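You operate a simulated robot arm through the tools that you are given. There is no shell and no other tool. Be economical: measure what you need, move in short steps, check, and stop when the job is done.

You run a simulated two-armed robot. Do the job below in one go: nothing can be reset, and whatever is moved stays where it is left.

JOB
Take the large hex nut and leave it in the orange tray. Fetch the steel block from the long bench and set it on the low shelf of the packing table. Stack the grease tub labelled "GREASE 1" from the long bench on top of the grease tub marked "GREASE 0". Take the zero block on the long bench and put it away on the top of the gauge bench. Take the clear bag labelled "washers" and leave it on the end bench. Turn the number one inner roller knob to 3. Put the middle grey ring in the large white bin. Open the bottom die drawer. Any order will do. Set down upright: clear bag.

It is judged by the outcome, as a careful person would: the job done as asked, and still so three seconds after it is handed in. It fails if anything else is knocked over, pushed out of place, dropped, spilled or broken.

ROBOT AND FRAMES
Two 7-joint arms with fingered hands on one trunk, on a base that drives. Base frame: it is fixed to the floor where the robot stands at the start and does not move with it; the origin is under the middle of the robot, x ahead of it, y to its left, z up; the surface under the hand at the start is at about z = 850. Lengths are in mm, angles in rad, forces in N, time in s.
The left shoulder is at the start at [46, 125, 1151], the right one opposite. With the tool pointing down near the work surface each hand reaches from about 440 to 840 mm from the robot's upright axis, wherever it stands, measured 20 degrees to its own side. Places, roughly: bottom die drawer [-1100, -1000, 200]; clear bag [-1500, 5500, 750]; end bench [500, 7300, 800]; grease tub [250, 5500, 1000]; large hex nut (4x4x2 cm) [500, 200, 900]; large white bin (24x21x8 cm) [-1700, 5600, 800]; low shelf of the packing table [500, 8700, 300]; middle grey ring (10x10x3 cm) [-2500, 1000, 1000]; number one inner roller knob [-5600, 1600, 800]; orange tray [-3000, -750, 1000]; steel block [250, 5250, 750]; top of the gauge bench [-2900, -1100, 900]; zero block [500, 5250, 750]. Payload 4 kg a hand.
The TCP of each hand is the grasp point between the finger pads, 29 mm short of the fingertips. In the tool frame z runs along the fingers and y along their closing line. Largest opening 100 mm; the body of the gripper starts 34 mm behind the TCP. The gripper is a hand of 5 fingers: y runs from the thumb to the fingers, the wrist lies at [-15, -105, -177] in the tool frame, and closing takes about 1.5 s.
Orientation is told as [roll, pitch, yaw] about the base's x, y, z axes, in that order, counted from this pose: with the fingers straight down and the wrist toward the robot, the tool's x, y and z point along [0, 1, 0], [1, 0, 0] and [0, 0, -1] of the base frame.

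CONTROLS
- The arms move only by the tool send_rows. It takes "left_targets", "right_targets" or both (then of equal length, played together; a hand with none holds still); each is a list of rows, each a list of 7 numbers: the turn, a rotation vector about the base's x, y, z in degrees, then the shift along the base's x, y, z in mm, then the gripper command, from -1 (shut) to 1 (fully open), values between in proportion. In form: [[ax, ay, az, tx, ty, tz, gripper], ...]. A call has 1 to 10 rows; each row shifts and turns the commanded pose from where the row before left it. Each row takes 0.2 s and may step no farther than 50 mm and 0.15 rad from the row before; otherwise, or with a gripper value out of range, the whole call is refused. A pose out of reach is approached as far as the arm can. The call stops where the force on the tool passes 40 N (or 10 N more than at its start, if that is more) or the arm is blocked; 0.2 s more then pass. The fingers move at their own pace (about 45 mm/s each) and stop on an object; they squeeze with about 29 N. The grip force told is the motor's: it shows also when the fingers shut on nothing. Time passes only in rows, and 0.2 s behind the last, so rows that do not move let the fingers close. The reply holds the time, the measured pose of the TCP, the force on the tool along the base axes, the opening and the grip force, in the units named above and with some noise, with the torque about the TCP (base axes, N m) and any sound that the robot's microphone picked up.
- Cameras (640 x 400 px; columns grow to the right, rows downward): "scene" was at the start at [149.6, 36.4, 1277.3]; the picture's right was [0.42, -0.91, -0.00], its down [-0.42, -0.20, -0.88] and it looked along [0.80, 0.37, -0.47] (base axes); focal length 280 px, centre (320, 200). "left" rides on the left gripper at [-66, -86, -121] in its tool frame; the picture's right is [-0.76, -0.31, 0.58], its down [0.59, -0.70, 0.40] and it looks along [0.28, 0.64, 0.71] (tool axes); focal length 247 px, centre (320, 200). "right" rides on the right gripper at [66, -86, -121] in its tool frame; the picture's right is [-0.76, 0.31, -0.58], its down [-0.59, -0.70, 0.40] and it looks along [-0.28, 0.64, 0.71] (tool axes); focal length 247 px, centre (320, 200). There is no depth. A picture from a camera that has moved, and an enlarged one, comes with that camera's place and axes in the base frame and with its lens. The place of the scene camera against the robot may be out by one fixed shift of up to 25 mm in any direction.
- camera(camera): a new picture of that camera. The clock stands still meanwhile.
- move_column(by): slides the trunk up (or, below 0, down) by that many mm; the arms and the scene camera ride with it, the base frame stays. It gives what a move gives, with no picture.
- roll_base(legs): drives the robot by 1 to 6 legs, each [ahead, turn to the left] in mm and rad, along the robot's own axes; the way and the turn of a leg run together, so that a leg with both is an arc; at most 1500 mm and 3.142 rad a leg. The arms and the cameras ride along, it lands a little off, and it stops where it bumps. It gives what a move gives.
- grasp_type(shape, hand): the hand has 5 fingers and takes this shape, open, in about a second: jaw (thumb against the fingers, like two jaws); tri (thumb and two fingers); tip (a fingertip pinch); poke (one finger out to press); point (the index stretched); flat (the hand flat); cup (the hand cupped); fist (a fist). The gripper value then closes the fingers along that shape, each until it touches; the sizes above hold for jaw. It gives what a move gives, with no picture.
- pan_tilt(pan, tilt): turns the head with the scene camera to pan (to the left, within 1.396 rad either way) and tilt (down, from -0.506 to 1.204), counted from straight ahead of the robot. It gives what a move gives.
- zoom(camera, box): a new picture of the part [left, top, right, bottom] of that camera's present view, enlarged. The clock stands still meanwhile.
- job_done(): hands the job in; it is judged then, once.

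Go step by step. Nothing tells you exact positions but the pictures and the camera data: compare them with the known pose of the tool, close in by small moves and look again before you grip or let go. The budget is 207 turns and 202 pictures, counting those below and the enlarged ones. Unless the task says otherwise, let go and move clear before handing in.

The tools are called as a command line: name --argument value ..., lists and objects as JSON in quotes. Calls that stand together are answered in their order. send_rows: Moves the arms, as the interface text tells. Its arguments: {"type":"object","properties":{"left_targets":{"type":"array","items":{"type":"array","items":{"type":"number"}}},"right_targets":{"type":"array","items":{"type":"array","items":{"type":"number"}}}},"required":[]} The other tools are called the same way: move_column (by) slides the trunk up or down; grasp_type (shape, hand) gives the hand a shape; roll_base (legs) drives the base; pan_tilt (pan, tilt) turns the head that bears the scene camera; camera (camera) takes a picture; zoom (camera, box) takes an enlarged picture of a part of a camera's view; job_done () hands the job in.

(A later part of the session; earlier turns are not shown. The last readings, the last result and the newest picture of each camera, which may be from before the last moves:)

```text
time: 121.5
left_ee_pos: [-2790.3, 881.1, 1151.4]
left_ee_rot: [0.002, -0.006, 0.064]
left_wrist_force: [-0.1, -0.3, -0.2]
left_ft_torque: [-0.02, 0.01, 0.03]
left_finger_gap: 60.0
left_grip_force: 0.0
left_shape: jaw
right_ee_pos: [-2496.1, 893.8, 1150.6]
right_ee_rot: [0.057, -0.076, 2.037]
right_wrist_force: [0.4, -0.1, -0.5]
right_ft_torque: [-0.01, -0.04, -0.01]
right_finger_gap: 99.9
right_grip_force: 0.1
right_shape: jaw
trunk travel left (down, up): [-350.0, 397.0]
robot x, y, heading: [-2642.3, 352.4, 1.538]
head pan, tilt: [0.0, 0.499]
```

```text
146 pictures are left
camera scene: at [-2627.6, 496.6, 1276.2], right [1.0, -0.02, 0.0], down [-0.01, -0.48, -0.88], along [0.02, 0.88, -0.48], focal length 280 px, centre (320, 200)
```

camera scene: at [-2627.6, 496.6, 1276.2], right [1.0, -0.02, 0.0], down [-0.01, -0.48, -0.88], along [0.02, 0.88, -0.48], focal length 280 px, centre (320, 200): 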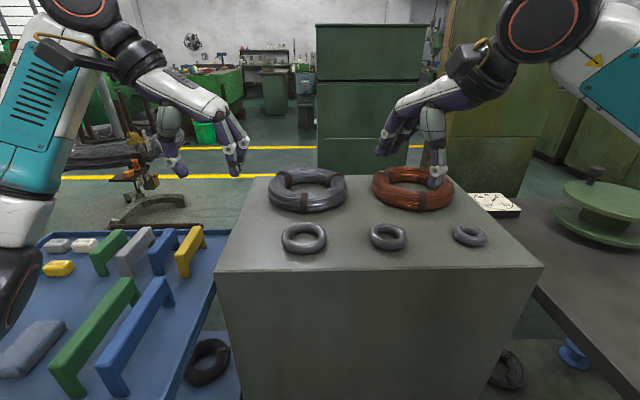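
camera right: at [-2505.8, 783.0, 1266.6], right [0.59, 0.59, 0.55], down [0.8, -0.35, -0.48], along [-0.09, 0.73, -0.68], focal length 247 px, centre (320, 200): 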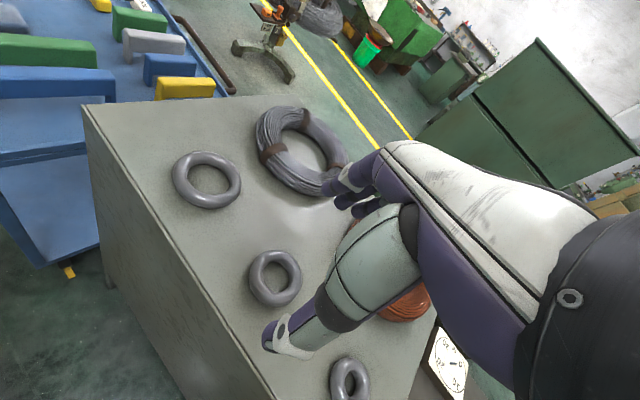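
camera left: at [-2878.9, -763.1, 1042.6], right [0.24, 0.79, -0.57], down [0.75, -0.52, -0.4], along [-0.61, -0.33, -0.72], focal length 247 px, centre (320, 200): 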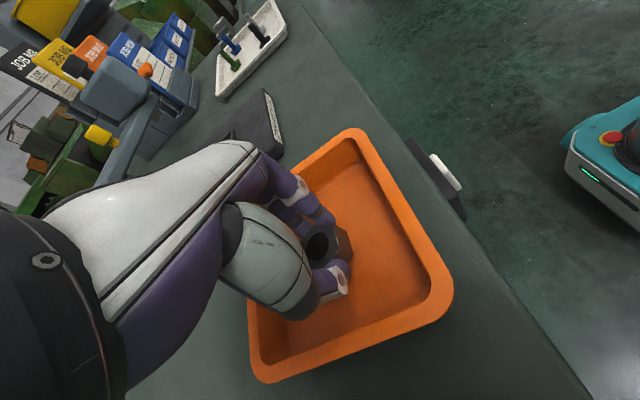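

The middle ring is at about [-2483, 967, 930] with an outer width of about 76 mm. I'm coming down over it with the jaw fully open.

send_rows --right_targets '[[0, 0, 0, 5, 25, -30, 1], [0, 0, 0, 5, 25, -35, 1], [0, 0, 0, 3, 23, -35, 1], [0, 0, 0, 0, 0, -40, 1], [0, 0, 0, 0, 0, -20, 1]]'

camera --camera "right"

zoom --camera "scene" --box '[300, 140, 540, 290]'

```text
time: 122.7
left_ee_pos: [-2790.0, 880.5, 1151.4]
left_ee_rot: [0.003, -0.005, 0.061]
left_wrist_force: [0.5, -0.4, 0.1]
left_ft_torque: [0.01, 0.0, -0.03]
left_finger_gap: 59.8
left_grip_force: 0.0
left_shape: jaw
right_ee_pos: [-2484.6, 965.9, 990.7]
right_ee_rot: [0.057, -0.076, 2.035]
right_wrist_force: [-0.4, 0.3, 0.3]
right_ft_torque: [0.0, 0.01, 0.01]
right_finger_gap: 99.9
right_grip_force: 0.0
right_shape: jaw
trunk travel left (down, up): [-350.0, 397.0]
robot x, y, heading: [-2638.2, 348.8, 1.548]
head pan, tilt: [0.0, 0.499]
```

```text
145 pictures are left
camera right: at [-2493.1, 855.3, 1106.2], right [0.59, 0.59, 0.55], down [0.8, -0.35, -0.48], along [-0.09, 0.73, -0.68], focal length 247 px, centre (320, 200)
```

right: 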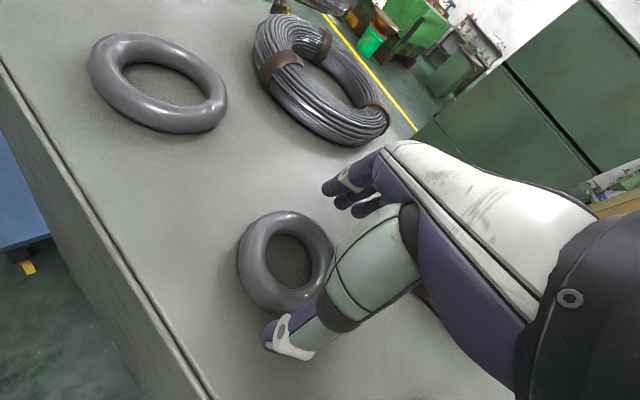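

```text
2.67 times, centred on (420, 215) of scene
camera zoom: at [-2627.6, 495.9, 1276.3], right [1.0, -0.02, 0.0], down [-0.01, -0.48, -0.88], along [0.02, 0.88, -0.48], focal length 746 px, centre (53, 160)
```

zoom: 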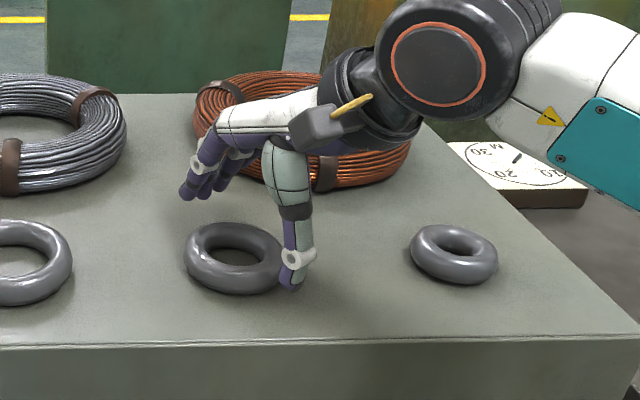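

The ring is centred under the jaw. I'm lowering to just above the cabinet top and checking.

send_rows --right_targets '[[0, 0, 0, -1, 2, -15, 1], [0, 0, 0, -1, 0, -12, 1], [0, 0, 0, 0, 0, -8, 1], [0, 0, 0, 0, 0, -4, 1]]'

camera --camera "right"

zoom --camera "scene" --box '[300, 140, 540, 290]'

```text
time: 123.5
left_ee_pos: [-2790.2, 881.4, 1151.0]
left_ee_rot: [0.004, -0.004, 0.066]
left_wrist_force: [0.2, -0.4, -0.7]
left_ft_torque: [0.01, 0.02, -0.03]
left_finger_gap: 60.0
left_grip_force: 0.1
left_shape: jaw
right_ee_pos: [-2486.9, 972.1, 973.6]
right_ee_rot: [0.056, -0.105, 2.035]
right_wrist_force: [1.9, -1.9, 14.4]
right_ft_torque: [-0.89, -0.45, -0.04]
right_finger_gap: 99.9
right_grip_force: 0.0
right_shape: jaw
trunk travel left (down, up): [-350.0, 397.0]
robot x, y, heading: [-2642.9, 353.5, 1.55]
head pan, tilt: [0.0, 0.499]
stopped in row 3 (right hand): the force on the tool passed its limit at 46 N (the readings are from after the stop); the commanded pose is now the measured one
```

```text
143 pictures are left
camera right: at [-2494.8, 858.1, 1087.5], right [0.59, 0.58, 0.56], down [0.8, -0.33, -0.5], along [-0.1, 0.75, -0.66], focal length 247 px, centre (320, 200)
```

right: 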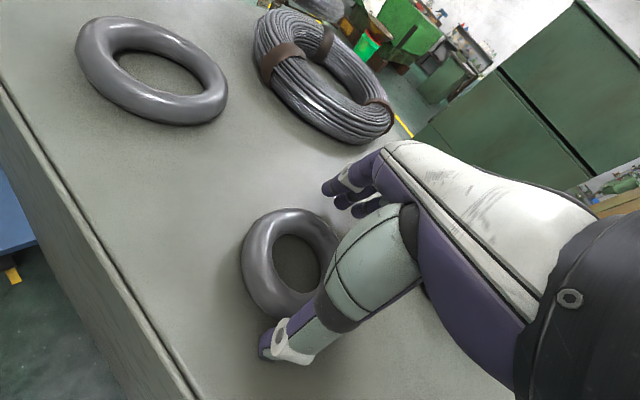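

```text
2.67 times, centred on (420, 215) of scene
camera zoom: at [-2627.2, 495.8, 1276.3], right [1.0, -0.02, 0.0], down [-0.01, -0.48, -0.88], along [0.02, 0.88, -0.48], focal length 746 px, centre (53, 160)
```

zoom: 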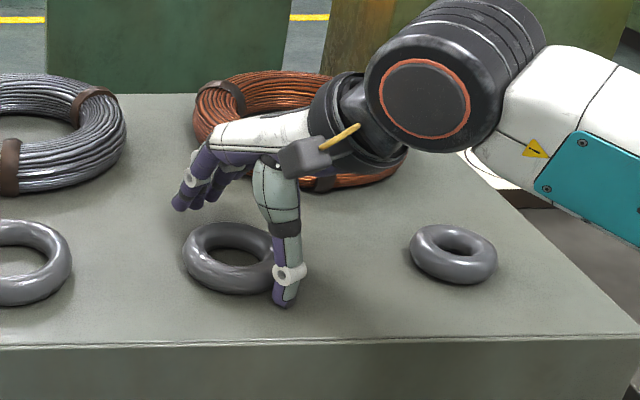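

The thumb tip met the cabinet top, so that surface is near z ≈ 942, which puts the ring at about [-2487, 952]. I'm rising, levelling the hand and re-centring.

send_rows --right_targets '[[0, 0, 0, 0, 0, 15, 1], [-4, -5.6, 0, 0, -10, 10, 1], [0, 0, 0, 0, -10, 0, 1]]'

camera --camera "right"

zoom --camera "scene" --box '[300, 140, 540, 290]'

```text
time: 124.2
left_ee_pos: [-2789.8, 879.3, 1152.1]
left_ee_rot: [0.004, -0.005, 0.064]
left_wrist_force: [0.1, 0.9, 0.2]
left_ft_torque: [0.0, -0.01, 0.03]
left_finger_gap: 60.1
left_grip_force: 0.0
left_shape: jaw
right_ee_pos: [-2486.1, 951.0, 995.4]
right_ee_rot: [0.0, 0.008, 2.036]
right_wrist_force: [0.3, 0.2, -0.1]
right_ft_torque: [0.0, -0.02, -0.03]
right_finger_gap: 100.1
right_grip_force: 0.1
right_shape: jaw
trunk travel left (down, up): [-350.0, 397.0]
robot x, y, heading: [-2640.4, 351.0, 1.549]
head pan, tilt: [0.0, 0.499]
```

```text
141 pictures are left
camera right: at [-2506.4, 846.3, 1116.4], right [0.54, 0.62, 0.57], down [0.84, -0.37, -0.39], along [-0.03, 0.69, -0.72], focal length 247 px, centre (320, 200)
```

right: 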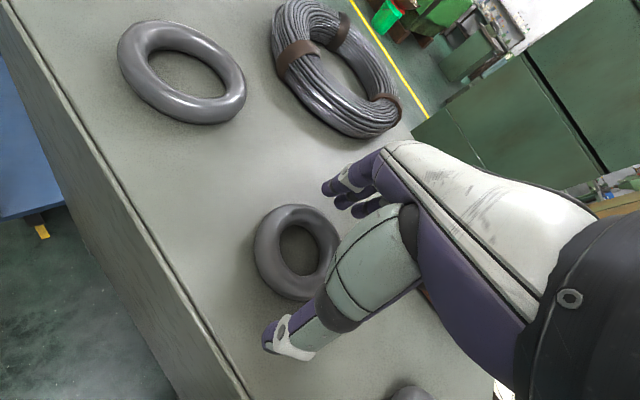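

```text
2.67 times, centred on (420, 215) of scene
camera zoom: at [-2627.3, 495.6, 1276.3], right [1.0, -0.02, 0.0], down [-0.01, -0.48, -0.88], along [0.02, 0.88, -0.48], focal length 746 px, centre (53, 160)
```

zoom: 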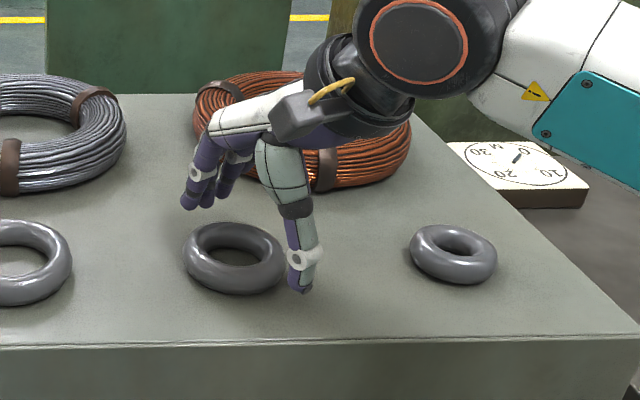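

The ring is at [-2487, 953] and the hand is centred over it. Lowering and closing.

send_rows --right_targets '[[0, 0, 0, 0, 2, -12, 1], [0, 0, 0, 0, 0, -10, 1], [0, 0, 0, 0, 0, 0, -1], [0, 0, 0, 0, 0, 0, -1], [0, 0, 0, 0, 0, 0, -1], [0, 0, 0, 0, 0, 0, -1], [0, 0, 0, 0, 0, 0, -1], [0, 0, 0, 0, 0, 0, -1]]'

camera --camera "right"

```text
time: 126.0
left_ee_pos: [-2790.1, 880.9, 1152.9]
left_ee_rot: [0.004, -0.004, 0.063]
left_wrist_force: [-0.5, -0.5, 0.6]
left_ft_torque: [-0.03, 0.02, 0.0]
left_finger_gap: 59.9
left_grip_force: 0.0
left_shape: jaw
right_ee_pos: [-2487.8, 953.6, 974.6]
right_ee_rot: [0.0, 0.006, 2.036]
right_wrist_force: [1.0, 0.0, 2.3]
right_ft_torque: [0.0, -0.01, 0.05]
right_finger_gap: 72.4
right_grip_force: 29.0
right_shape: jaw
trunk travel left (down, up): [-350.0, 397.0]
robot x, y, heading: [-2640.5, 350.6, 1.551]
head pan, tilt: [0.0, 0.499]
```

```text
139 pictures are left
camera right: at [-2506.5, 847.9, 1094.2], right [0.54, 0.62, 0.57], down [0.84, -0.37, -0.39], along [-0.03, 0.7, -0.72], focal length 247 px, centre (320, 200)
```

right: 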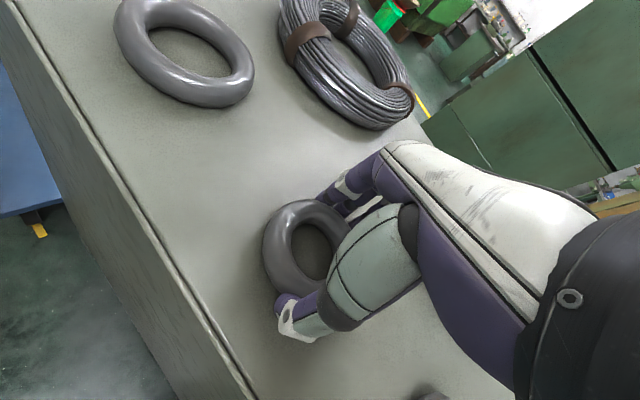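

Gripped at 72 mm. Lifting and checking.

send_rows --right_targets '[[0, 0, 0, 0, 0, 15, -1], [0, 0, 0, 0, 0, 30, -1], [0, 0, 0, 0, 0, 40, -1], [0, 0, 0, 0, 0, 40, -1], [0, 0, 0, 0, -20, 40, -1], [0, 0, 0, 0, -30, 35, -1], [0, 0, 0, 0, -40, 0, -1], [0, 0, 0, 0, -40, 0, -1]]'

camera --camera "right"

```text
time: 127.8
left_ee_pos: [-2789.5, 880.4, 1151.3]
left_ee_rot: [0.003, -0.006, 0.063]
left_wrist_force: [-0.5, 0.9, 0.2]
left_ft_torque: [0.03, -0.01, 0.01]
left_finger_gap: 59.8
left_grip_force: 0.1
left_shape: jaw
right_ee_pos: [-2487.3, 823.2, 1175.1]
right_ee_rot: [-0.001, 0.006, 2.037]
right_wrist_force: [-0.4, -0.2, -1.6]
right_ft_torque: [0.02, 0.03, -0.02]
right_finger_gap: 72.1
right_grip_force: 29.0
right_shape: jaw
trunk travel left (down, up): [-350.0, 397.0]
robot x, y, heading: [-2639.3, 352.7, 1.552]
head pan, tilt: [0.0, 0.499]
```

```text
138 pictures are left
camera right: at [-2507.5, 717.7, 1294.8], right [0.54, 0.62, 0.57], down [0.84, -0.37, -0.39], along [-0.03, 0.7, -0.72], focal length 247 px, centre (320, 200)
```

right: 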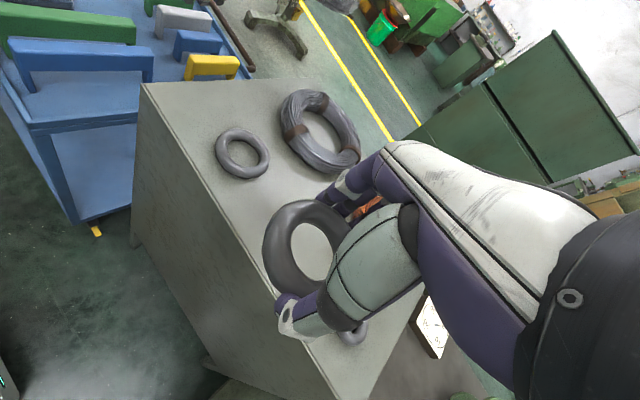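

The ring is held in the right hand. Next is the roller knob near [-5600, 1600], so I'm backing into the aisle, turning to -x, driving a bit and looking.

roll_base --legs '[[-360, 0], [0, 1.58], [600, 0]]'

pan_tilt --pan -0.2 --tilt 0.25

camera --camera "scene"

pan_tilt --pan -1.1 --tilt 0.25

camera --camera "scene"

```text
time: 137.1
left_ee_pos: [-3772.7, -157.0, 1149.9]
left_ee_rot: [0.004, -0.006, 1.641]
left_wrist_force: [-0.1, -0.3, 0.2]
left_ft_torque: [-0.02, -0.02, -0.03]
left_finger_gap: 60.0
left_grip_force: 0.0
left_shape: jaw
right_ee_pos: [-3719.8, 145.2, 1173.7]
right_ee_rot: [0.0, 0.009, -2.668]
right_wrist_force: [0.2, -0.3, -0.8]
right_ft_torque: [-0.04, 0.03, 0.0]
right_finger_gap: 72.2
right_grip_force: 29.0
right_shape: jaw
trunk travel left (down, up): [-350.0, 397.0]
robot x, y, heading: [-3242.5, 0.1, 3.123]
head pan, tilt: [0.0, 0.499]
```

```text
time: 137.9
left_ee_pos: [-3772.6, -156.8, 1151.3]
left_ee_rot: [0.003, -0.005, 1.641]
left_wrist_force: [-0.2, 0.5, -0.5]
left_ft_torque: [0.01, 0.0, -0.02]
left_finger_gap: 59.8
left_grip_force: 0.0
left_shape: jaw
right_ee_pos: [-3718.5, 145.2, 1173.8]
right_ee_rot: [0.001, 0.009, -2.668]
right_wrist_force: [0.6, -0.7, -1.2]
right_ft_torque: [0.0, -0.04, 0.0]
right_finger_gap: 72.2
right_grip_force: 28.9
right_shape: jaw
trunk travel left (down, up): [-350.0, 397.0]
robot x, y, heading: [-3241.0, -1.8, 3.124]
head pan, tilt: [-0.201, 0.25]
```

```text
137 pictures are left
camera scene: at [-3381.8, 15.3, 1299.4], right [0.22, 0.98, 0.0], down [0.24, -0.05, -0.97], along [-0.95, 0.21, -0.25], focal length 280 px, centre (320, 200)
```

scene: 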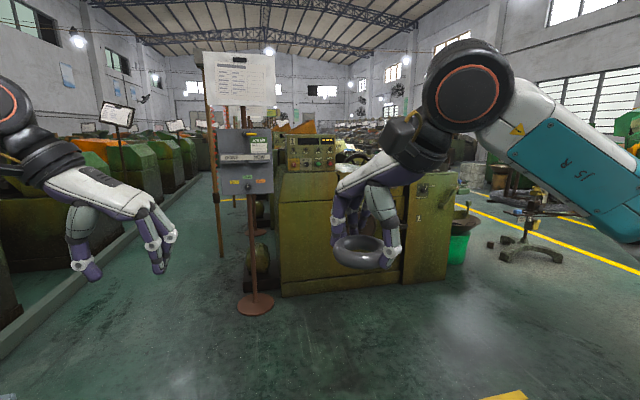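

```text
time: 139.1
left_ee_pos: [-3771.7, -156.4, 1152.3]
left_ee_rot: [0.004, -0.005, 1.64]
left_wrist_force: [0.3, 0.9, -0.5]
left_ft_torque: [-0.03, -0.01, 0.0]
left_finger_gap: 59.8
left_grip_force: 0.0
left_shape: jaw
right_ee_pos: [-3718.6, 144.4, 1173.5]
right_ee_rot: [0.0, 0.009, -2.669]
right_wrist_force: [-0.4, 0.9, -0.3]
right_ft_torque: [0.04, -0.04, -0.01]
right_finger_gap: 72.3
right_grip_force: 29.1
right_shape: jaw
trunk travel left (down, up): [-350.0, 397.0]
robot x, y, heading: [-3239.3, -3.2, 3.124]
head pan, tilt: [-1.1, 0.25]
```

```text
136 pictures are left
camera scene: at [-3331.6, 79.1, 1299.5], right [0.9, 0.44, 0.0], down [0.11, -0.22, -0.97], along [-0.43, 0.87, -0.25], focal length 280 px, centre (320, 200)
```

scene: 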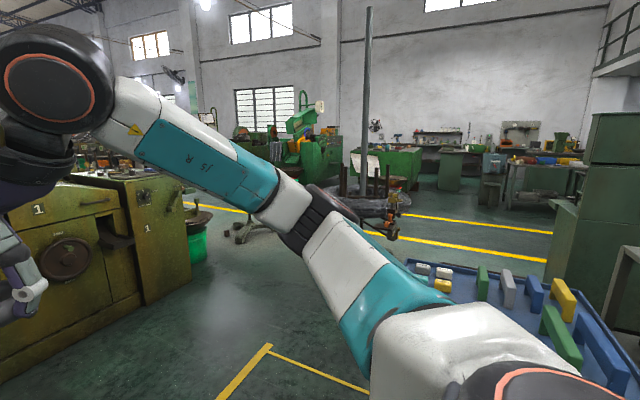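

The machine marked "1" stands to the front right, with its end face around x ≈ -5380. I'm driving to about (-4200, 1400) to face it from there.

roll_base --legs '[[950, 0.02], [0, -1.57], [1400, 0], [0, 1.57]]'

pan_tilt --pan 0.0 --tilt 0.25

camera --camera "scene"

```text
time: 158.5
left_ee_pos: [-4726.3, 1238.8, 1152.2]
left_ee_rot: [0.003, -0.006, 1.666]
left_wrist_force: [0.3, 0.5, -0.5]
left_ft_torque: [-0.05, -0.03, 0.01]
left_finger_gap: 59.8
left_grip_force: 0.1
left_shape: jaw
right_ee_pos: [-4679.3, 1543.0, 1175.1]
right_ee_rot: [-0.001, 0.008, -2.641]
right_wrist_force: [0.1, -0.3, -0.9]
right_ft_torque: [0.02, -0.04, -0.03]
right_finger_gap: 71.9
right_grip_force: 28.5
right_shape: jaw
trunk travel left (down, up): [-350.0, 397.0]
robot x, y, heading: [-4198.6, 1403.7, -3.133]
head pan, tilt: [-1.1, 0.25]
```

```text
time: 159.8
left_ee_pos: [-4725.7, 1239.2, 1151.5]
left_ee_rot: [0.003, -0.006, 1.667]
left_wrist_force: [0.1, -0.1, -0.1]
left_ft_torque: [0.02, -0.01, -0.02]
left_finger_gap: 59.7
left_grip_force: 0.0
left_shape: jaw
right_ee_pos: [-4679.6, 1544.0, 1173.2]
right_ee_rot: [0.0, 0.007, -2.641]
right_wrist_force: [0.7, 0.5, -0.3]
right_ft_torque: [0.0, -0.02, -0.01]
right_finger_gap: 72.1
right_grip_force: 29.3
right_shape: jaw
trunk travel left (down, up): [-350.0, 397.0]
robot x, y, heading: [-4201.8, 1406.3, -3.134]
head pan, tilt: [0.0, 0.25]
```

```text
135 pictures are left
camera scene: at [-4342.0, 1402.5, 1299.4], right [-0.01, 1.0, 0.0], down [0.25, 0.0, -0.97], along [-0.97, -0.01, -0.25], focal length 280 px, centre (320, 200)
```

scene: 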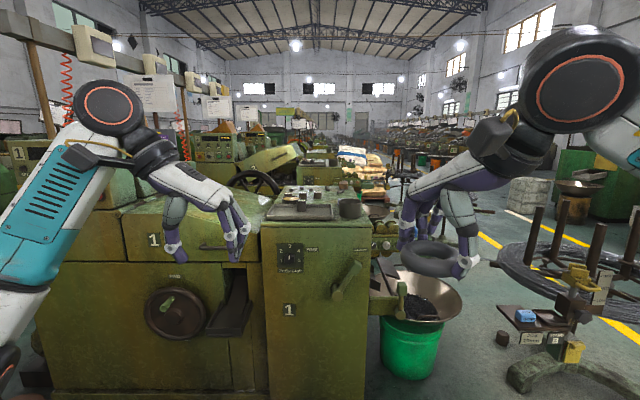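

The "1" machine is right ahead, with small knobs visible on its right side around (382,248). Zooming.

zoom --camera "scene" --box '[260, 180, 420, 320]'

camera --camera "right"

```text
2.86 times, centred on (340, 250) of scene
camera zoom: at [-4342.0, 1402.5, 1299.4], right [-0.01, 1.0, 0.0], down [0.25, 0.0, -0.97], along [-0.97, -0.01, -0.25], focal length 800 px, centre (263, 57)
```

zoom: 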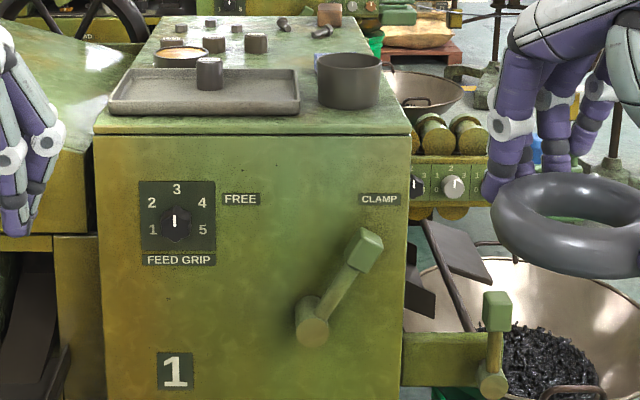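

```text
133 pictures are left
camera right: at [-4573.4, 1525.4, 1294.5], right [-0.64, 0.52, 0.57], down [0.34, 0.85, -0.39], along [-0.69, -0.06, -0.72], focal length 247 px, centre (320, 200)
```

right: 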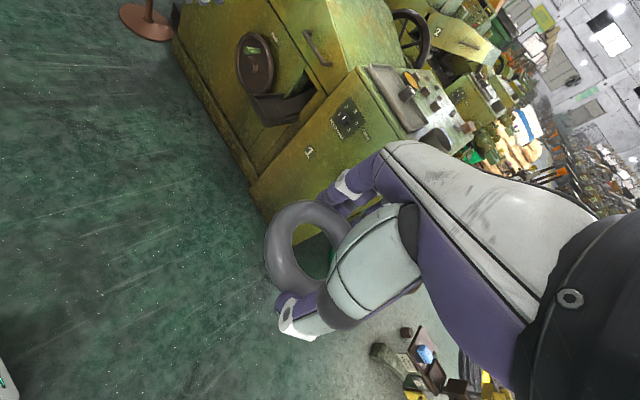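

The roller dials are on a small panel right of the door, at about [-5520, 1655, 795]. I'm moving closer and in line for a better look.

roll_base --legs '[[0, -1.57], [330, 0], [0, 1.57], [500, 0]]'

pan_tilt --pan 0.0 --tilt 0.5

camera --camera "scene"

```text
time: 172.4
left_ee_pos: [-5226.3, 1573.2, 1151.1]
left_ee_rot: [0.004, -0.005, 1.661]
left_wrist_force: [1.1, 0.1, -0.3]
left_ft_torque: [0.02, 0.01, 0.03]
left_finger_gap: 59.8
left_grip_force: 0.1
left_shape: jaw
right_ee_pos: [-5176.8, 1875.7, 1173.8]
right_ee_rot: [-0.001, 0.01, -2.648]
right_wrist_force: [-0.2, 0.2, -0.5]
right_ft_torque: [-0.01, -0.04, 0.02]
right_finger_gap: 72.1
right_grip_force: 29.3
right_shape: jaw
trunk travel left (down, up): [-350.0, 397.0]
robot x, y, heading: [-4695.9, 1740.2, -3.141]
head pan, tilt: [0.0, 0.25]
```

```text
time: 173.2
left_ee_pos: [-5224.4, 1572.7, 1151.7]
left_ee_rot: [0.002, -0.006, 1.662]
left_wrist_force: [-0.6, 0.0, 0.8]
left_ft_torque: [0.01, 0.05, 0.0]
left_finger_gap: 59.8
left_grip_force: 0.0
left_shape: jaw
right_ee_pos: [-5177.1, 1875.9, 1173.6]
right_ee_rot: [-0.002, 0.008, -2.648]
right_wrist_force: [-0.3, -0.7, -0.9]
right_ft_torque: [0.0, 0.01, 0.0]
right_finger_gap: 72.1
right_grip_force: 29.1
right_shape: jaw
trunk travel left (down, up): [-350.0, 397.0]
robot x, y, heading: [-4703.2, 1734.7, -3.141]
head pan, tilt: [0.0, 0.499]
```

```text
132 pictures are left
camera scene: at [-4836.9, 1733.4, 1276.4], right [0.0, 1.0, 0.0], down [0.48, 0.0, -0.88], along [-0.88, 0.0, -0.48], focal length 280 px, centre (320, 200)
```

scene: 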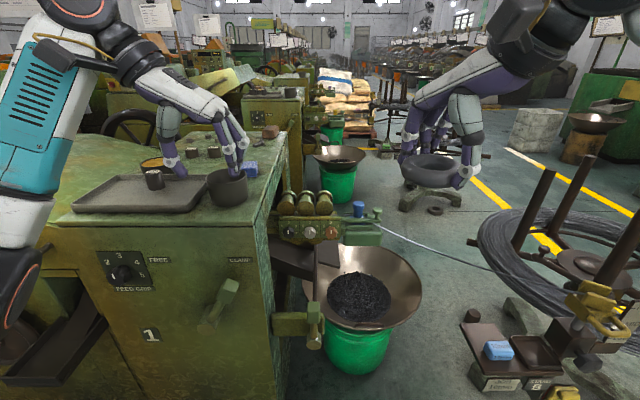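

zoom --camera "scene" --box '[260, 180, 380, 260]'

```text
5.00 times, centred on (320, 220) of scene
camera zoom: at [-4836.9, 1733.4, 1276.4], right [0.0, 1.0, 0.0], down [0.48, 0.0, -0.88], along [-0.88, 0.0, -0.48], focal length 1399 px, centre (320, 100)
```

zoom: 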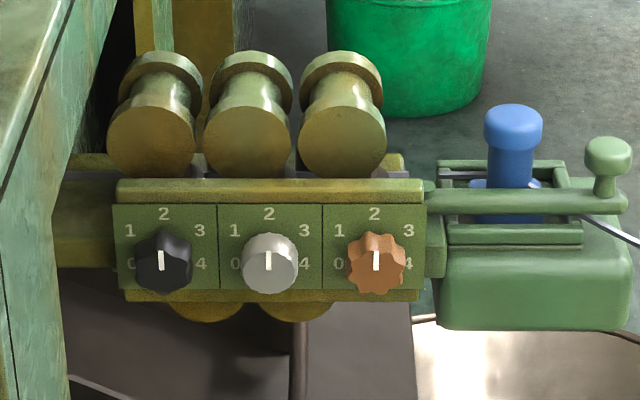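

The three roller dials all point to 2, and the inner (black) one is next to the machine at about [-5553, 1636, 773]. Access is best with a free right hand, so I'll deliver the ring first and come back. I'm turning to look toward +y.

roll_base --legs '[[-300, 0], [0, -1.57]]'

pan_tilt --pan -0.6 --tilt 0.2

camera --camera "scene"

pan_tilt --pan 0.1 --tilt 0.3

camera --camera "scene"

```text
time: 179.2
left_ee_pos: [-4562.2, 2264.1, 1151.1]
left_ee_rot: [0.004, -0.006, 0.089]
left_wrist_force: [0.0, -0.3, -0.9]
left_ft_torque: [0.0, -0.02, 0.02]
left_finger_gap: 59.8
left_grip_force: 0.1
left_shape: jaw
right_ee_pos: [-4258.4, 2214.6, 1173.9]
right_ee_rot: [0.001, 0.008, 2.062]
right_wrist_force: [0.7, 0.4, -1.4]
right_ft_torque: [-0.01, 0.02, -0.04]
right_finger_gap: 72.1
right_grip_force: 29.1
right_shape: jaw
trunk travel left (down, up): [-350.0, 397.0]
robot x, y, heading: [-4395.1, 1734.8, 1.572]
head pan, tilt: [0.0, 0.499]
```

```text
time: 180.2
left_ee_pos: [-4561.1, 2263.7, 1151.6]
left_ee_rot: [0.004, -0.006, 0.09]
left_wrist_force: [-0.5, -0.2, -0.1]
left_ft_torque: [-0.03, -0.02, 0.0]
left_finger_gap: 60.0
left_grip_force: 0.1
left_shape: jaw
right_ee_pos: [-4258.2, 2215.5, 1173.5]
right_ee_rot: [-0.001, 0.008, 2.064]
right_wrist_force: [0.3, 0.4, -0.6]
right_ft_torque: [-0.02, -0.01, -0.01]
right_finger_gap: 71.7
right_grip_force: 28.9
right_shape: jaw
trunk travel left (down, up): [-350.0, 397.0]
robot x, y, heading: [-4399.8, 1735.5, 1.572]
head pan, tilt: [-0.6, 0.201]
```

```text
130 pictures are left
camera scene: at [-4336.6, 1868.9, 1304.0], right [0.83, -0.56, 0.0], down [-0.11, -0.17, -0.98], along [0.55, 0.81, -0.2], focal length 280 px, centre (320, 200)
```

scene: 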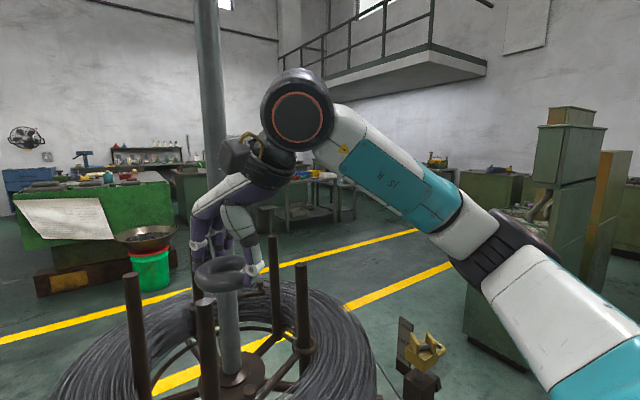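

```text
time: 181.2
left_ee_pos: [-4562.6, 2263.2, 1152.0]
left_ee_rot: [0.002, -0.004, 0.092]
left_wrist_force: [0.5, 0.3, -0.2]
left_ft_torque: [0.0, 0.0, -0.01]
left_finger_gap: 59.7
left_grip_force: 0.0
left_shape: jaw
right_ee_pos: [-4258.2, 2214.6, 1174.2]
right_ee_rot: [0.0, 0.008, 2.063]
right_wrist_force: [0.8, 0.1, -1.4]
right_ft_torque: [0.02, 0.03, 0.0]
right_finger_gap: 71.9
right_grip_force: 29.0
right_shape: jaw
trunk travel left (down, up): [-350.0, 397.0]
robot x, y, heading: [-4396.1, 1734.9, 1.574]
head pan, tilt: [0.099, 0.3]
```

```text
129 pictures are left
camera scene: at [-4398.4, 1884.7, 1294.7], right [0.99, 0.1, 0.0], down [0.03, -0.29, -0.96], along [-0.1, 0.95, -0.3], focal length 280 px, centre (320, 200)
```

scene: 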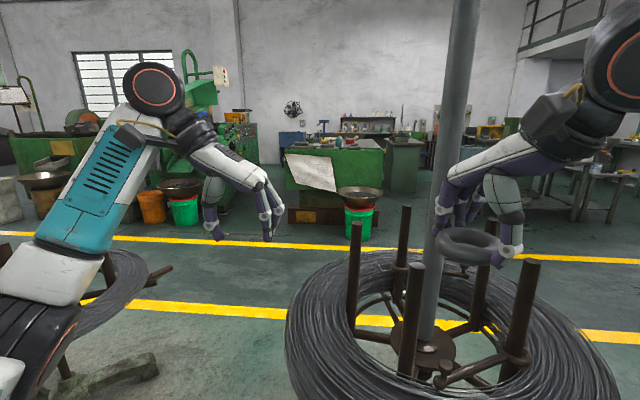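

A wire reel stands straight ahead, so I'll go round it on its east side. Driving to about (-3060, 3100).

roll_base --legs '[[0, -1.574], [1330, 0], [0, 1.57], [1400, 0]]'

pan_tilt --pan -0.5 --tilt 0.25

camera --camera "scene"

```text
time: 194.0
left_ee_pos: [-2768.1, 2201.7, 1152.3]
left_ee_rot: [0.005, -0.011, -0.777]
left_wrist_force: [-0.5, 1.7, -0.1]
left_ft_torque: [-0.09, -0.03, 0.01]
left_finger_gap: 60.0
left_grip_force: 0.0
left_shape: jaw
right_ee_pos: [-2605.9, 1940.8, 1175.3]
right_ee_rot: [-0.003, 0.012, 1.197]
right_wrist_force: [-0.5, 1.0, -1.1]
right_ft_torque: [-0.07, -0.01, 0.0]
right_finger_gap: 71.9
right_grip_force: 29.4
right_shape: jaw
trunk travel left (down, up): [-350.0, 397.0]
robot x, y, heading: [-3059.5, 1732.9, 0.649]
head pan, tilt: [0.099, 0.3]
stopped in leg 3: the robot was blocked; the commanded pose is now the measured one
```

```text
time: 195.0
left_ee_pos: [-2763.2, 2198.4, 1152.2]
left_ee_rot: [0.005, -0.007, -0.783]
left_wrist_force: [0.6, 0.0, -0.1]
left_ft_torque: [-0.01, 0.06, 0.01]
left_finger_gap: 59.9
left_grip_force: 0.1
left_shape: jaw
right_ee_pos: [-2601.4, 1937.4, 1175.0]
right_ee_rot: [0.0, 0.01, 1.194]
right_wrist_force: [0.4, -0.4, -0.3]
right_ft_torque: [-0.01, 0.04, 0.03]
right_finger_gap: 71.8
right_grip_force: 29.0
right_shape: jaw
trunk travel left (down, up): [-350.0, 397.0]
robot x, y, heading: [-3058.1, 1735.9, 0.65]
head pan, tilt: [-0.499, 0.25]
```

```text
128 pictures are left
camera scene: at [-2911.1, 1782.2, 1299.3], right [0.15, -0.99, 0.0], down [-0.25, -0.04, -0.97], along [0.96, 0.15, -0.25], focal length 280 px, centre (320, 200)
```

scene: 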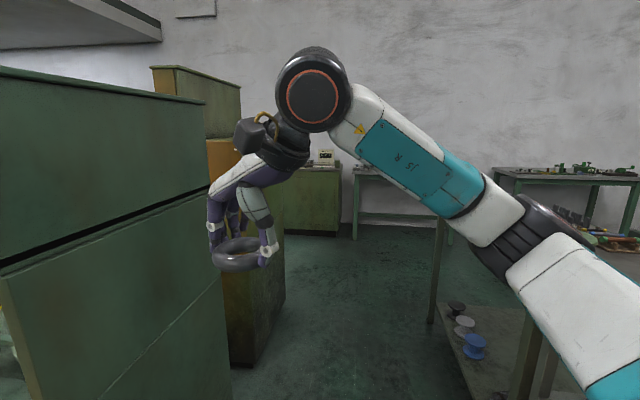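

The left hand ran up against the green cabinet. I'm turning back, reversing some, then turning again with more room.

roll_base --legs '[[0, -0.4], [-450, 0], [0, 1.32]]'

pan_tilt --pan -0.4 --tilt 0.3

camera --camera "scene"

```text
time: 200.8
left_ee_pos: [-3289.2, 2133.3, 1152.9]
left_ee_rot: [0.003, -0.007, -0.593]
left_wrist_force: [0.4, -0.5, -0.1]
left_ft_torque: [-0.02, 0.01, 0.0]
left_finger_gap: 59.7
left_grip_force: 0.2
left_shape: jaw
right_ee_pos: [-3083.3, 1906.6, 1173.6]
right_ee_rot: [0.0, 0.009, 1.38]
right_wrist_force: [0.9, -0.2, -1.0]
right_ft_torque: [0.03, 0.04, -0.03]
right_finger_gap: 71.6
right_grip_force: 29.3
right_shape: jaw
trunk travel left (down, up): [-350.0, 397.0]
robot x, y, heading: [-3494.5, 1624.6, 0.828]
head pan, tilt: [-0.499, 0.25]
stopped in leg 3: the robot was blocked; the commanded pose is now the measured one
```

```text
time: 201.4
left_ee_pos: [-3290.1, 2134.5, 1152.5]
left_ee_rot: [0.006, -0.007, -0.594]
left_wrist_force: [-0.2, 0.1, -0.5]
left_ft_torque: [0.0, -0.03, 0.01]
left_finger_gap: 60.2
left_grip_force: 0.0
left_shape: jaw
right_ee_pos: [-3083.1, 1907.7, 1174.0]
right_ee_rot: [0.0, 0.01, 1.38]
right_wrist_force: [0.8, 0.3, -0.9]
right_ft_torque: [0.03, -0.01, -0.01]
right_finger_gap: 71.5
right_grip_force: 29.2
right_shape: jaw
trunk travel left (down, up): [-350.0, 397.0]
robot x, y, heading: [-3493.9, 1626.4, 0.831]
head pan, tilt: [-0.4, 0.3]
```

```text
127 pictures are left
camera scene: at [-3362.2, 1703.3, 1294.7], right [0.42, -0.91, 0.0], down [-0.27, -0.12, -0.96], along [0.87, 0.4, -0.3], focal length 280 px, centre (320, 200)
```

scene: 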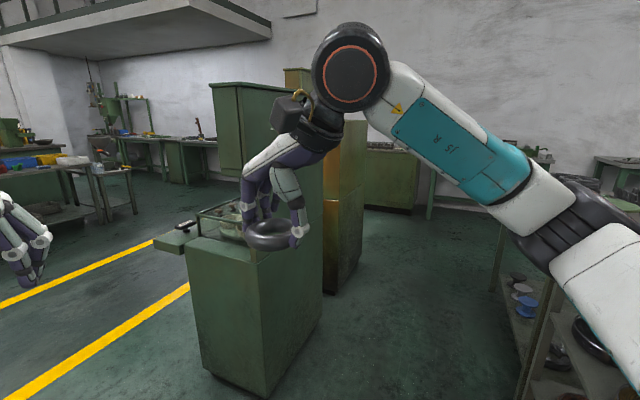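

Blocked again, probably with the left elbow near the vise stand. Looking left before moving.

pan_tilt --pan 1.1 --tilt 0.4

camera --camera "scene"

camera --camera "left"

```text
time: 203.0
left_ee_pos: [-3290.4, 2134.4, 1152.7]
left_ee_rot: [0.006, -0.008, -0.592]
left_wrist_force: [0.1, 0.2, 0.0]
left_ft_torque: [-0.02, 0.01, 0.0]
left_finger_gap: 60.0
left_grip_force: 0.0
left_shape: jaw
right_ee_pos: [-3083.4, 1907.0, 1174.3]
right_ee_rot: [-0.001, 0.01, 1.382]
right_wrist_force: [0.2, -0.3, 0.0]
right_ft_torque: [0.03, -0.04, 0.01]
right_finger_gap: 71.8
right_grip_force: 29.2
right_shape: jaw
trunk travel left (down, up): [-350.0, 397.0]
robot x, y, heading: [-3498.4, 1622.2, 0.835]
head pan, tilt: [1.1, 0.4]
```

```text
126 pictures are left
camera scene: at [-3479.6, 1750.9, 1285.5], right [0.94, 0.35, 0.0], down [0.14, -0.36, -0.92], along [-0.32, 0.86, -0.39], focal length 280 px, centre (320, 200)
```

scene: 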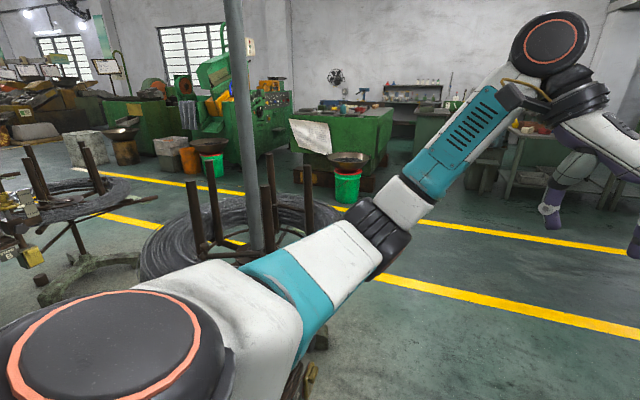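

```text
125 pictures are left
camera left: at [-3398.2, 2127.3, 1274.1], right [-0.67, -0.46, -0.58], down [-0.25, 0.88, -0.4], along [0.7, -0.12, -0.71], focal length 247 px, centre (320, 200)
```

left: 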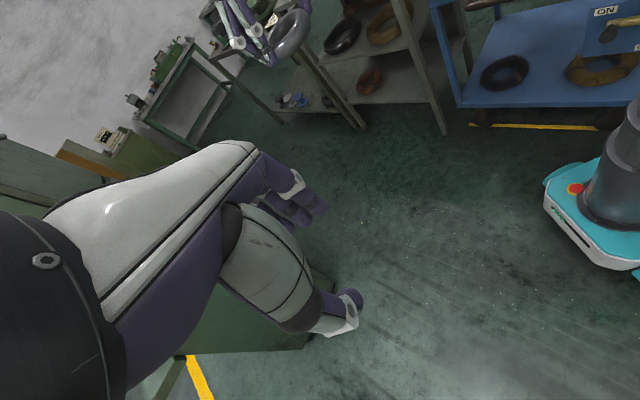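

Looking further down at the vise stand to find the contact.

pan_tilt --pan 1.3 --tilt 0.9

camera --camera "scene"

pan_tilt --pan 0.5 --tilt 0.9

camera --camera "scene"

```text
time: 204.0
left_ee_pos: [-3290.4, 2133.3, 1152.5]
left_ee_rot: [0.006, -0.006, -0.594]
left_wrist_force: [-0.3, -0.2, 0.0]
left_ft_torque: [-0.02, -0.01, 0.02]
left_finger_gap: 59.7
left_grip_force: 0.1
left_shape: jaw
right_ee_pos: [-3084.2, 1908.2, 1173.9]
right_ee_rot: [0.0, 0.007, 1.382]
right_wrist_force: [0.1, -1.1, -0.4]
right_ft_torque: [0.01, -0.03, -0.02]
right_finger_gap: 71.7
right_grip_force: 28.8
right_shape: jaw
trunk travel left (down, up): [-350.0, 397.0]
robot x, y, heading: [-3493.3, 1624.2, 0.832]
head pan, tilt: [1.3, 0.901]
```

```text
124 pictures are left
camera scene: at [-3487.2, 1728.2, 1242.5], right [0.85, 0.53, 0.0], down [0.42, -0.66, -0.62], along [-0.33, 0.53, -0.78], focal length 280 px, centre (320, 200)
```

scene: 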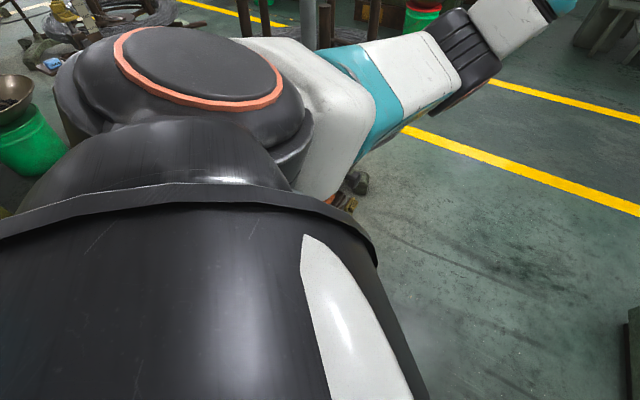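

```text
time: 205.1
left_ee_pos: [-3289.3, 2134.6, 1152.8]
left_ee_rot: [0.007, -0.006, -0.593]
left_wrist_force: [0.4, -1.0, -0.4]
left_ft_torque: [0.02, -0.02, -0.02]
left_finger_gap: 60.0
left_grip_force: 0.0
left_shape: jaw
right_ee_pos: [-3082.7, 1908.0, 1173.8]
right_ee_rot: [-0.001, 0.009, 1.38]
right_wrist_force: [0.0, -0.3, -0.2]
right_ft_torque: [-0.01, -0.01, 0.02]
right_finger_gap: 71.7
right_grip_force: 28.8
right_shape: jaw
trunk travel left (down, up): [-350.0, 397.0]
robot x, y, heading: [-3495.0, 1623.3, 0.832]
head pan, tilt: [0.499, 0.901]
```

```text
123 pictures are left
camera scene: at [-3429.1, 1737.6, 1242.5], right [0.97, -0.24, 0.0], down [-0.19, -0.76, -0.62], along [0.15, 0.6, -0.78], focal length 280 px, centre (320, 200)
```

scene: 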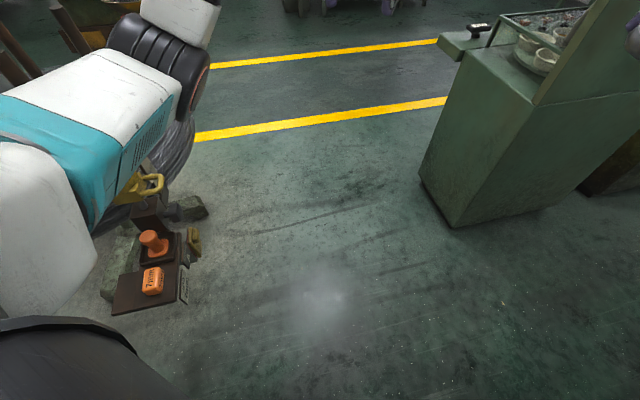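

A small stand with trays sits close at left-rear, and the floor ahead-right is free. I'm easing forward away from it, then turning.

roll_base --legs '[[280, 0], [0, 0.5]]'

pan_tilt --pan 0.9 --tilt 0.7

camera --camera "scene"

pan_tilt --pan -0.4 --tilt 0.5

camera --camera "scene"

```text
time: 208.5
left_ee_pos: [-3370.5, 2376.9, 1153.1]
left_ee_rot: [0.007, -0.007, -0.097]
left_wrist_force: [-0.3, 0.3, -0.3]
left_ft_torque: [0.02, 0.02, 0.01]
left_finger_gap: 59.9
left_grip_force: 0.0
left_shape: jaw
right_ee_pos: [-3081.2, 2276.1, 1173.5]
right_ee_rot: [0.0, 0.008, 1.877]
right_wrist_force: [-0.5, 0.6, -1.2]
right_ft_torque: [-0.04, 0.01, 0.03]
right_finger_gap: 71.6
right_grip_force: 29.5
right_shape: jaw
trunk travel left (down, up): [-350.0, 397.0]
robot x, y, heading: [-3305.1, 1829.7, 1.329]
head pan, tilt: [0.499, 0.901]
```

```text
time: 209.4
left_ee_pos: [-3370.0, 2376.7, 1152.7]
left_ee_rot: [0.005, -0.007, -0.098]
left_wrist_force: [0.2, -0.9, -0.3]
left_ft_torque: [-0.02, 0.03, 0.04]
left_finger_gap: 59.8
left_grip_force: 0.0
left_shape: jaw
right_ee_pos: [-3080.8, 2277.0, 1174.2]
right_ee_rot: [0.0, 0.009, 1.877]
right_wrist_force: [-0.3, 0.5, -0.2]
right_ft_torque: [-0.01, 0.0, -0.02]
right_finger_gap: 71.6
right_grip_force: 28.8
right_shape: jaw
trunk travel left (down, up): [-350.0, 397.0]
robot x, y, heading: [-3309.3, 1828.1, 1.327]
head pan, tilt: [0.901, 0.7]
```

```text
122 pictures are left
camera scene: at [-3335.7, 1951.8, 1258.6], right [0.79, 0.61, 0.0], down [0.39, -0.51, -0.76], along [-0.47, 0.6, -0.64], focal length 280 px, centre (320, 200)
```

scene: 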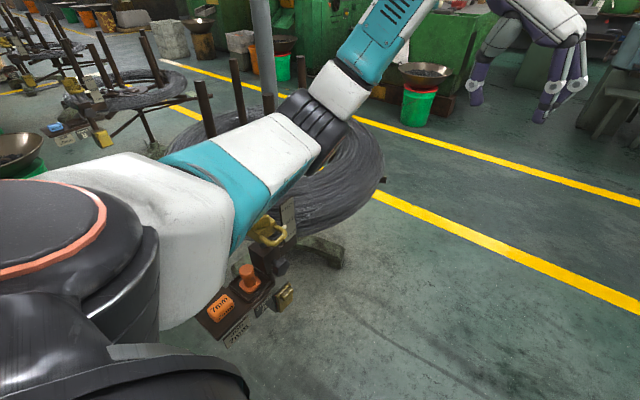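

```text
time: 210.8
left_ee_pos: [-3370.3, 2377.9, 1152.7]
left_ee_rot: [0.005, -0.007, -0.098]
left_wrist_force: [-0.1, 0.9, 0.2]
left_ft_torque: [-0.01, -0.02, -0.01]
left_finger_gap: 60.0
left_grip_force: 0.0
left_shape: jaw
right_ee_pos: [-3080.4, 2276.6, 1173.2]
right_ee_rot: [0.0, 0.01, 1.88]
right_wrist_force: [-0.1, 0.7, -1.0]
right_ft_torque: [0.0, -0.02, -0.03]
right_finger_gap: 71.9
right_grip_force: 29.0
right_shape: jaw
trunk travel left (down, up): [-350.0, 397.0]
robot x, y, heading: [-3307.6, 1831.6, 1.331]
head pan, tilt: [-0.4, 0.499]
```

```text
121 pictures are left
camera scene: at [-3229.4, 1957.7, 1276.3], right [0.8, -0.6, 0.0], down [-0.29, -0.38, -0.88], along [0.52, 0.7, -0.48], focal length 280 px, centre (320, 200)
```

scene: 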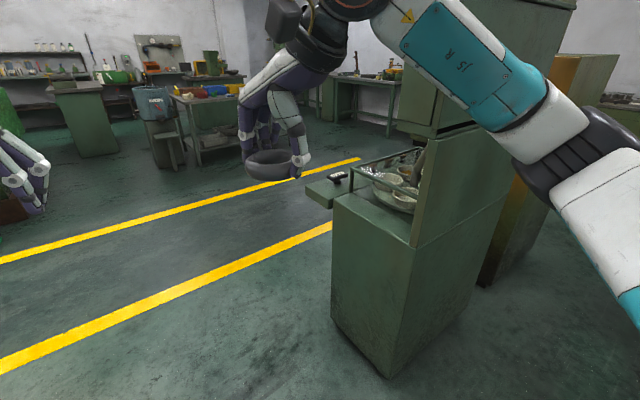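

The path north is clear between reel and cabinet. I'm driving up to the yellow-lined aisle, then east along it.

roll_base --legs '[[0, 0.17], [1400, 0], [500, 0], [0, -1.5], [1200, 0]]'

pan_tilt --pan 0.8 --tilt 0.35

camera --camera "scene"

```text
time: 230.4
left_ee_pos: [-1464.4, 3913.5, 1151.9]
left_ee_rot: [0.006, -0.006, -1.422]
left_wrist_force: [-1.1, 0.1, -0.6]
left_ft_torque: [0.0, 0.04, -0.03]
left_finger_gap: 60.2
left_grip_force: 0.1
left_shape: jaw
right_ee_pos: [-1491.6, 3609.2, 1173.9]
right_ee_rot: [0.0, 0.009, 0.552]
right_wrist_force: [0.5, 0.3, -0.5]
right_ft_torque: [-0.03, 0.0, -0.02]
right_finger_gap: 71.6
right_grip_force: 29.3
right_shape: jaw
trunk travel left (down, up): [-350.0, 397.0]
robot x, y, heading: [-1978.9, 3719.6, 0.003]
head pan, tilt: [-0.4, 0.499]
```

```text
time: 231.8
left_ee_pos: [-1464.5, 3914.3, 1152.8]
left_ee_rot: [0.007, -0.007, -1.423]
left_wrist_force: [-0.1, -0.2, -1.0]
left_ft_torque: [0.01, 0.01, 0.01]
left_finger_gap: 60.0
left_grip_force: 0.0
left_shape: jaw
right_ee_pos: [-1492.2, 3609.2, 1172.9]
right_ee_rot: [-0.002, 0.01, 0.551]
right_wrist_force: [-0.8, 0.8, -2.0]
right_ft_torque: [-0.02, -0.03, 0.0]
right_finger_gap: 71.5
right_grip_force: 28.9
right_shape: jaw
trunk travel left (down, up): [-350.0, 397.0]
robot x, y, heading: [-1980.3, 3720.4, 0.003]
head pan, tilt: [0.799, 0.351]
```

```text
120 pictures are left
camera scene: at [-1847.5, 3785.6, 1290.0], right [0.72, -0.69, 0.0], down [-0.24, -0.25, -0.94], along [0.65, 0.68, -0.34], focal length 280 px, centre (320, 200)
```

scene: 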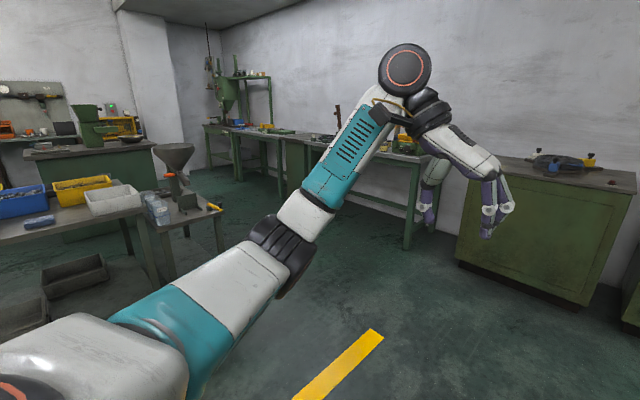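

The bins table is north of here. Turning to face +y and looking.

roll_base --legs '[[250, 0], [0, 1.568], [500, 0]]'

pan_tilt --pan 0.0 --tilt 0.4

camera --camera "scene"

```text
time: 240.1
left_ee_pos: [-1923.3, 4736.7, 1152.3]
left_ee_rot: [0.006, -0.007, 0.149]
left_wrist_force: [-0.4, 0.2, -0.7]
left_ft_torque: [-0.04, 0.02, -0.01]
left_finger_gap: 60.3
left_grip_force: 0.1
left_shape: jaw
right_ee_pos: [-1618.3, 4708.9, 1173.2]
right_ee_rot: [0.0, 0.01, 2.123]
right_wrist_force: [0.3, 0.6, -0.6]
right_ft_torque: [-0.01, 0.02, 0.0]
right_finger_gap: 71.5
right_grip_force: 29.2
right_shape: jaw
trunk travel left (down, up): [-350.0, 397.0]
robot x, y, heading: [-1728.8, 4222.1, 1.575]
head pan, tilt: [0.799, 0.351]
```

```text
time: 241.2
left_ee_pos: [-1924.3, 4734.8, 1152.5]
left_ee_rot: [0.006, -0.007, 0.149]
left_wrist_force: [0.2, 0.5, 0.0]
left_ft_torque: [0.01, 0.01, -0.04]
left_finger_gap: 60.0
left_grip_force: 0.0
left_shape: jaw
right_ee_pos: [-1618.5, 4707.6, 1173.2]
right_ee_rot: [0.0, 0.01, 2.121]
right_wrist_force: [0.1, -0.1, -0.3]
right_ft_torque: [-0.02, 0.02, 0.03]
right_finger_gap: 71.4
right_grip_force: 29.1
right_shape: jaw
trunk travel left (down, up): [-350.0, 397.0]
robot x, y, heading: [-1728.2, 4221.4, 1.574]
head pan, tilt: [0.0, 0.4]
```

```text
119 pictures are left
camera scene: at [-1721.8, 4368.9, 1285.5], right [1.0, 0.0, 0.0], down [0.0, -0.39, -0.92], along [0.0, 0.92, -0.39], focal length 280 px, centre (320, 200)
```

scene: 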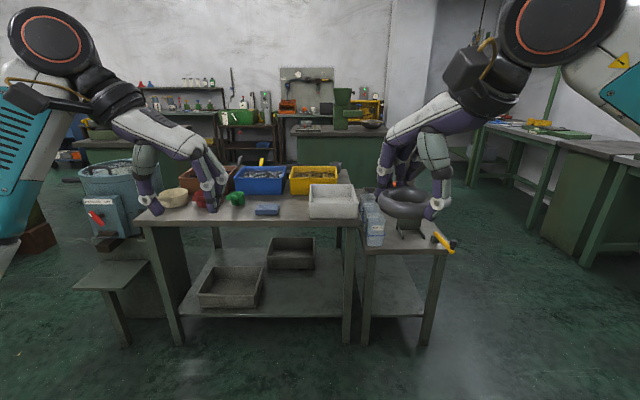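

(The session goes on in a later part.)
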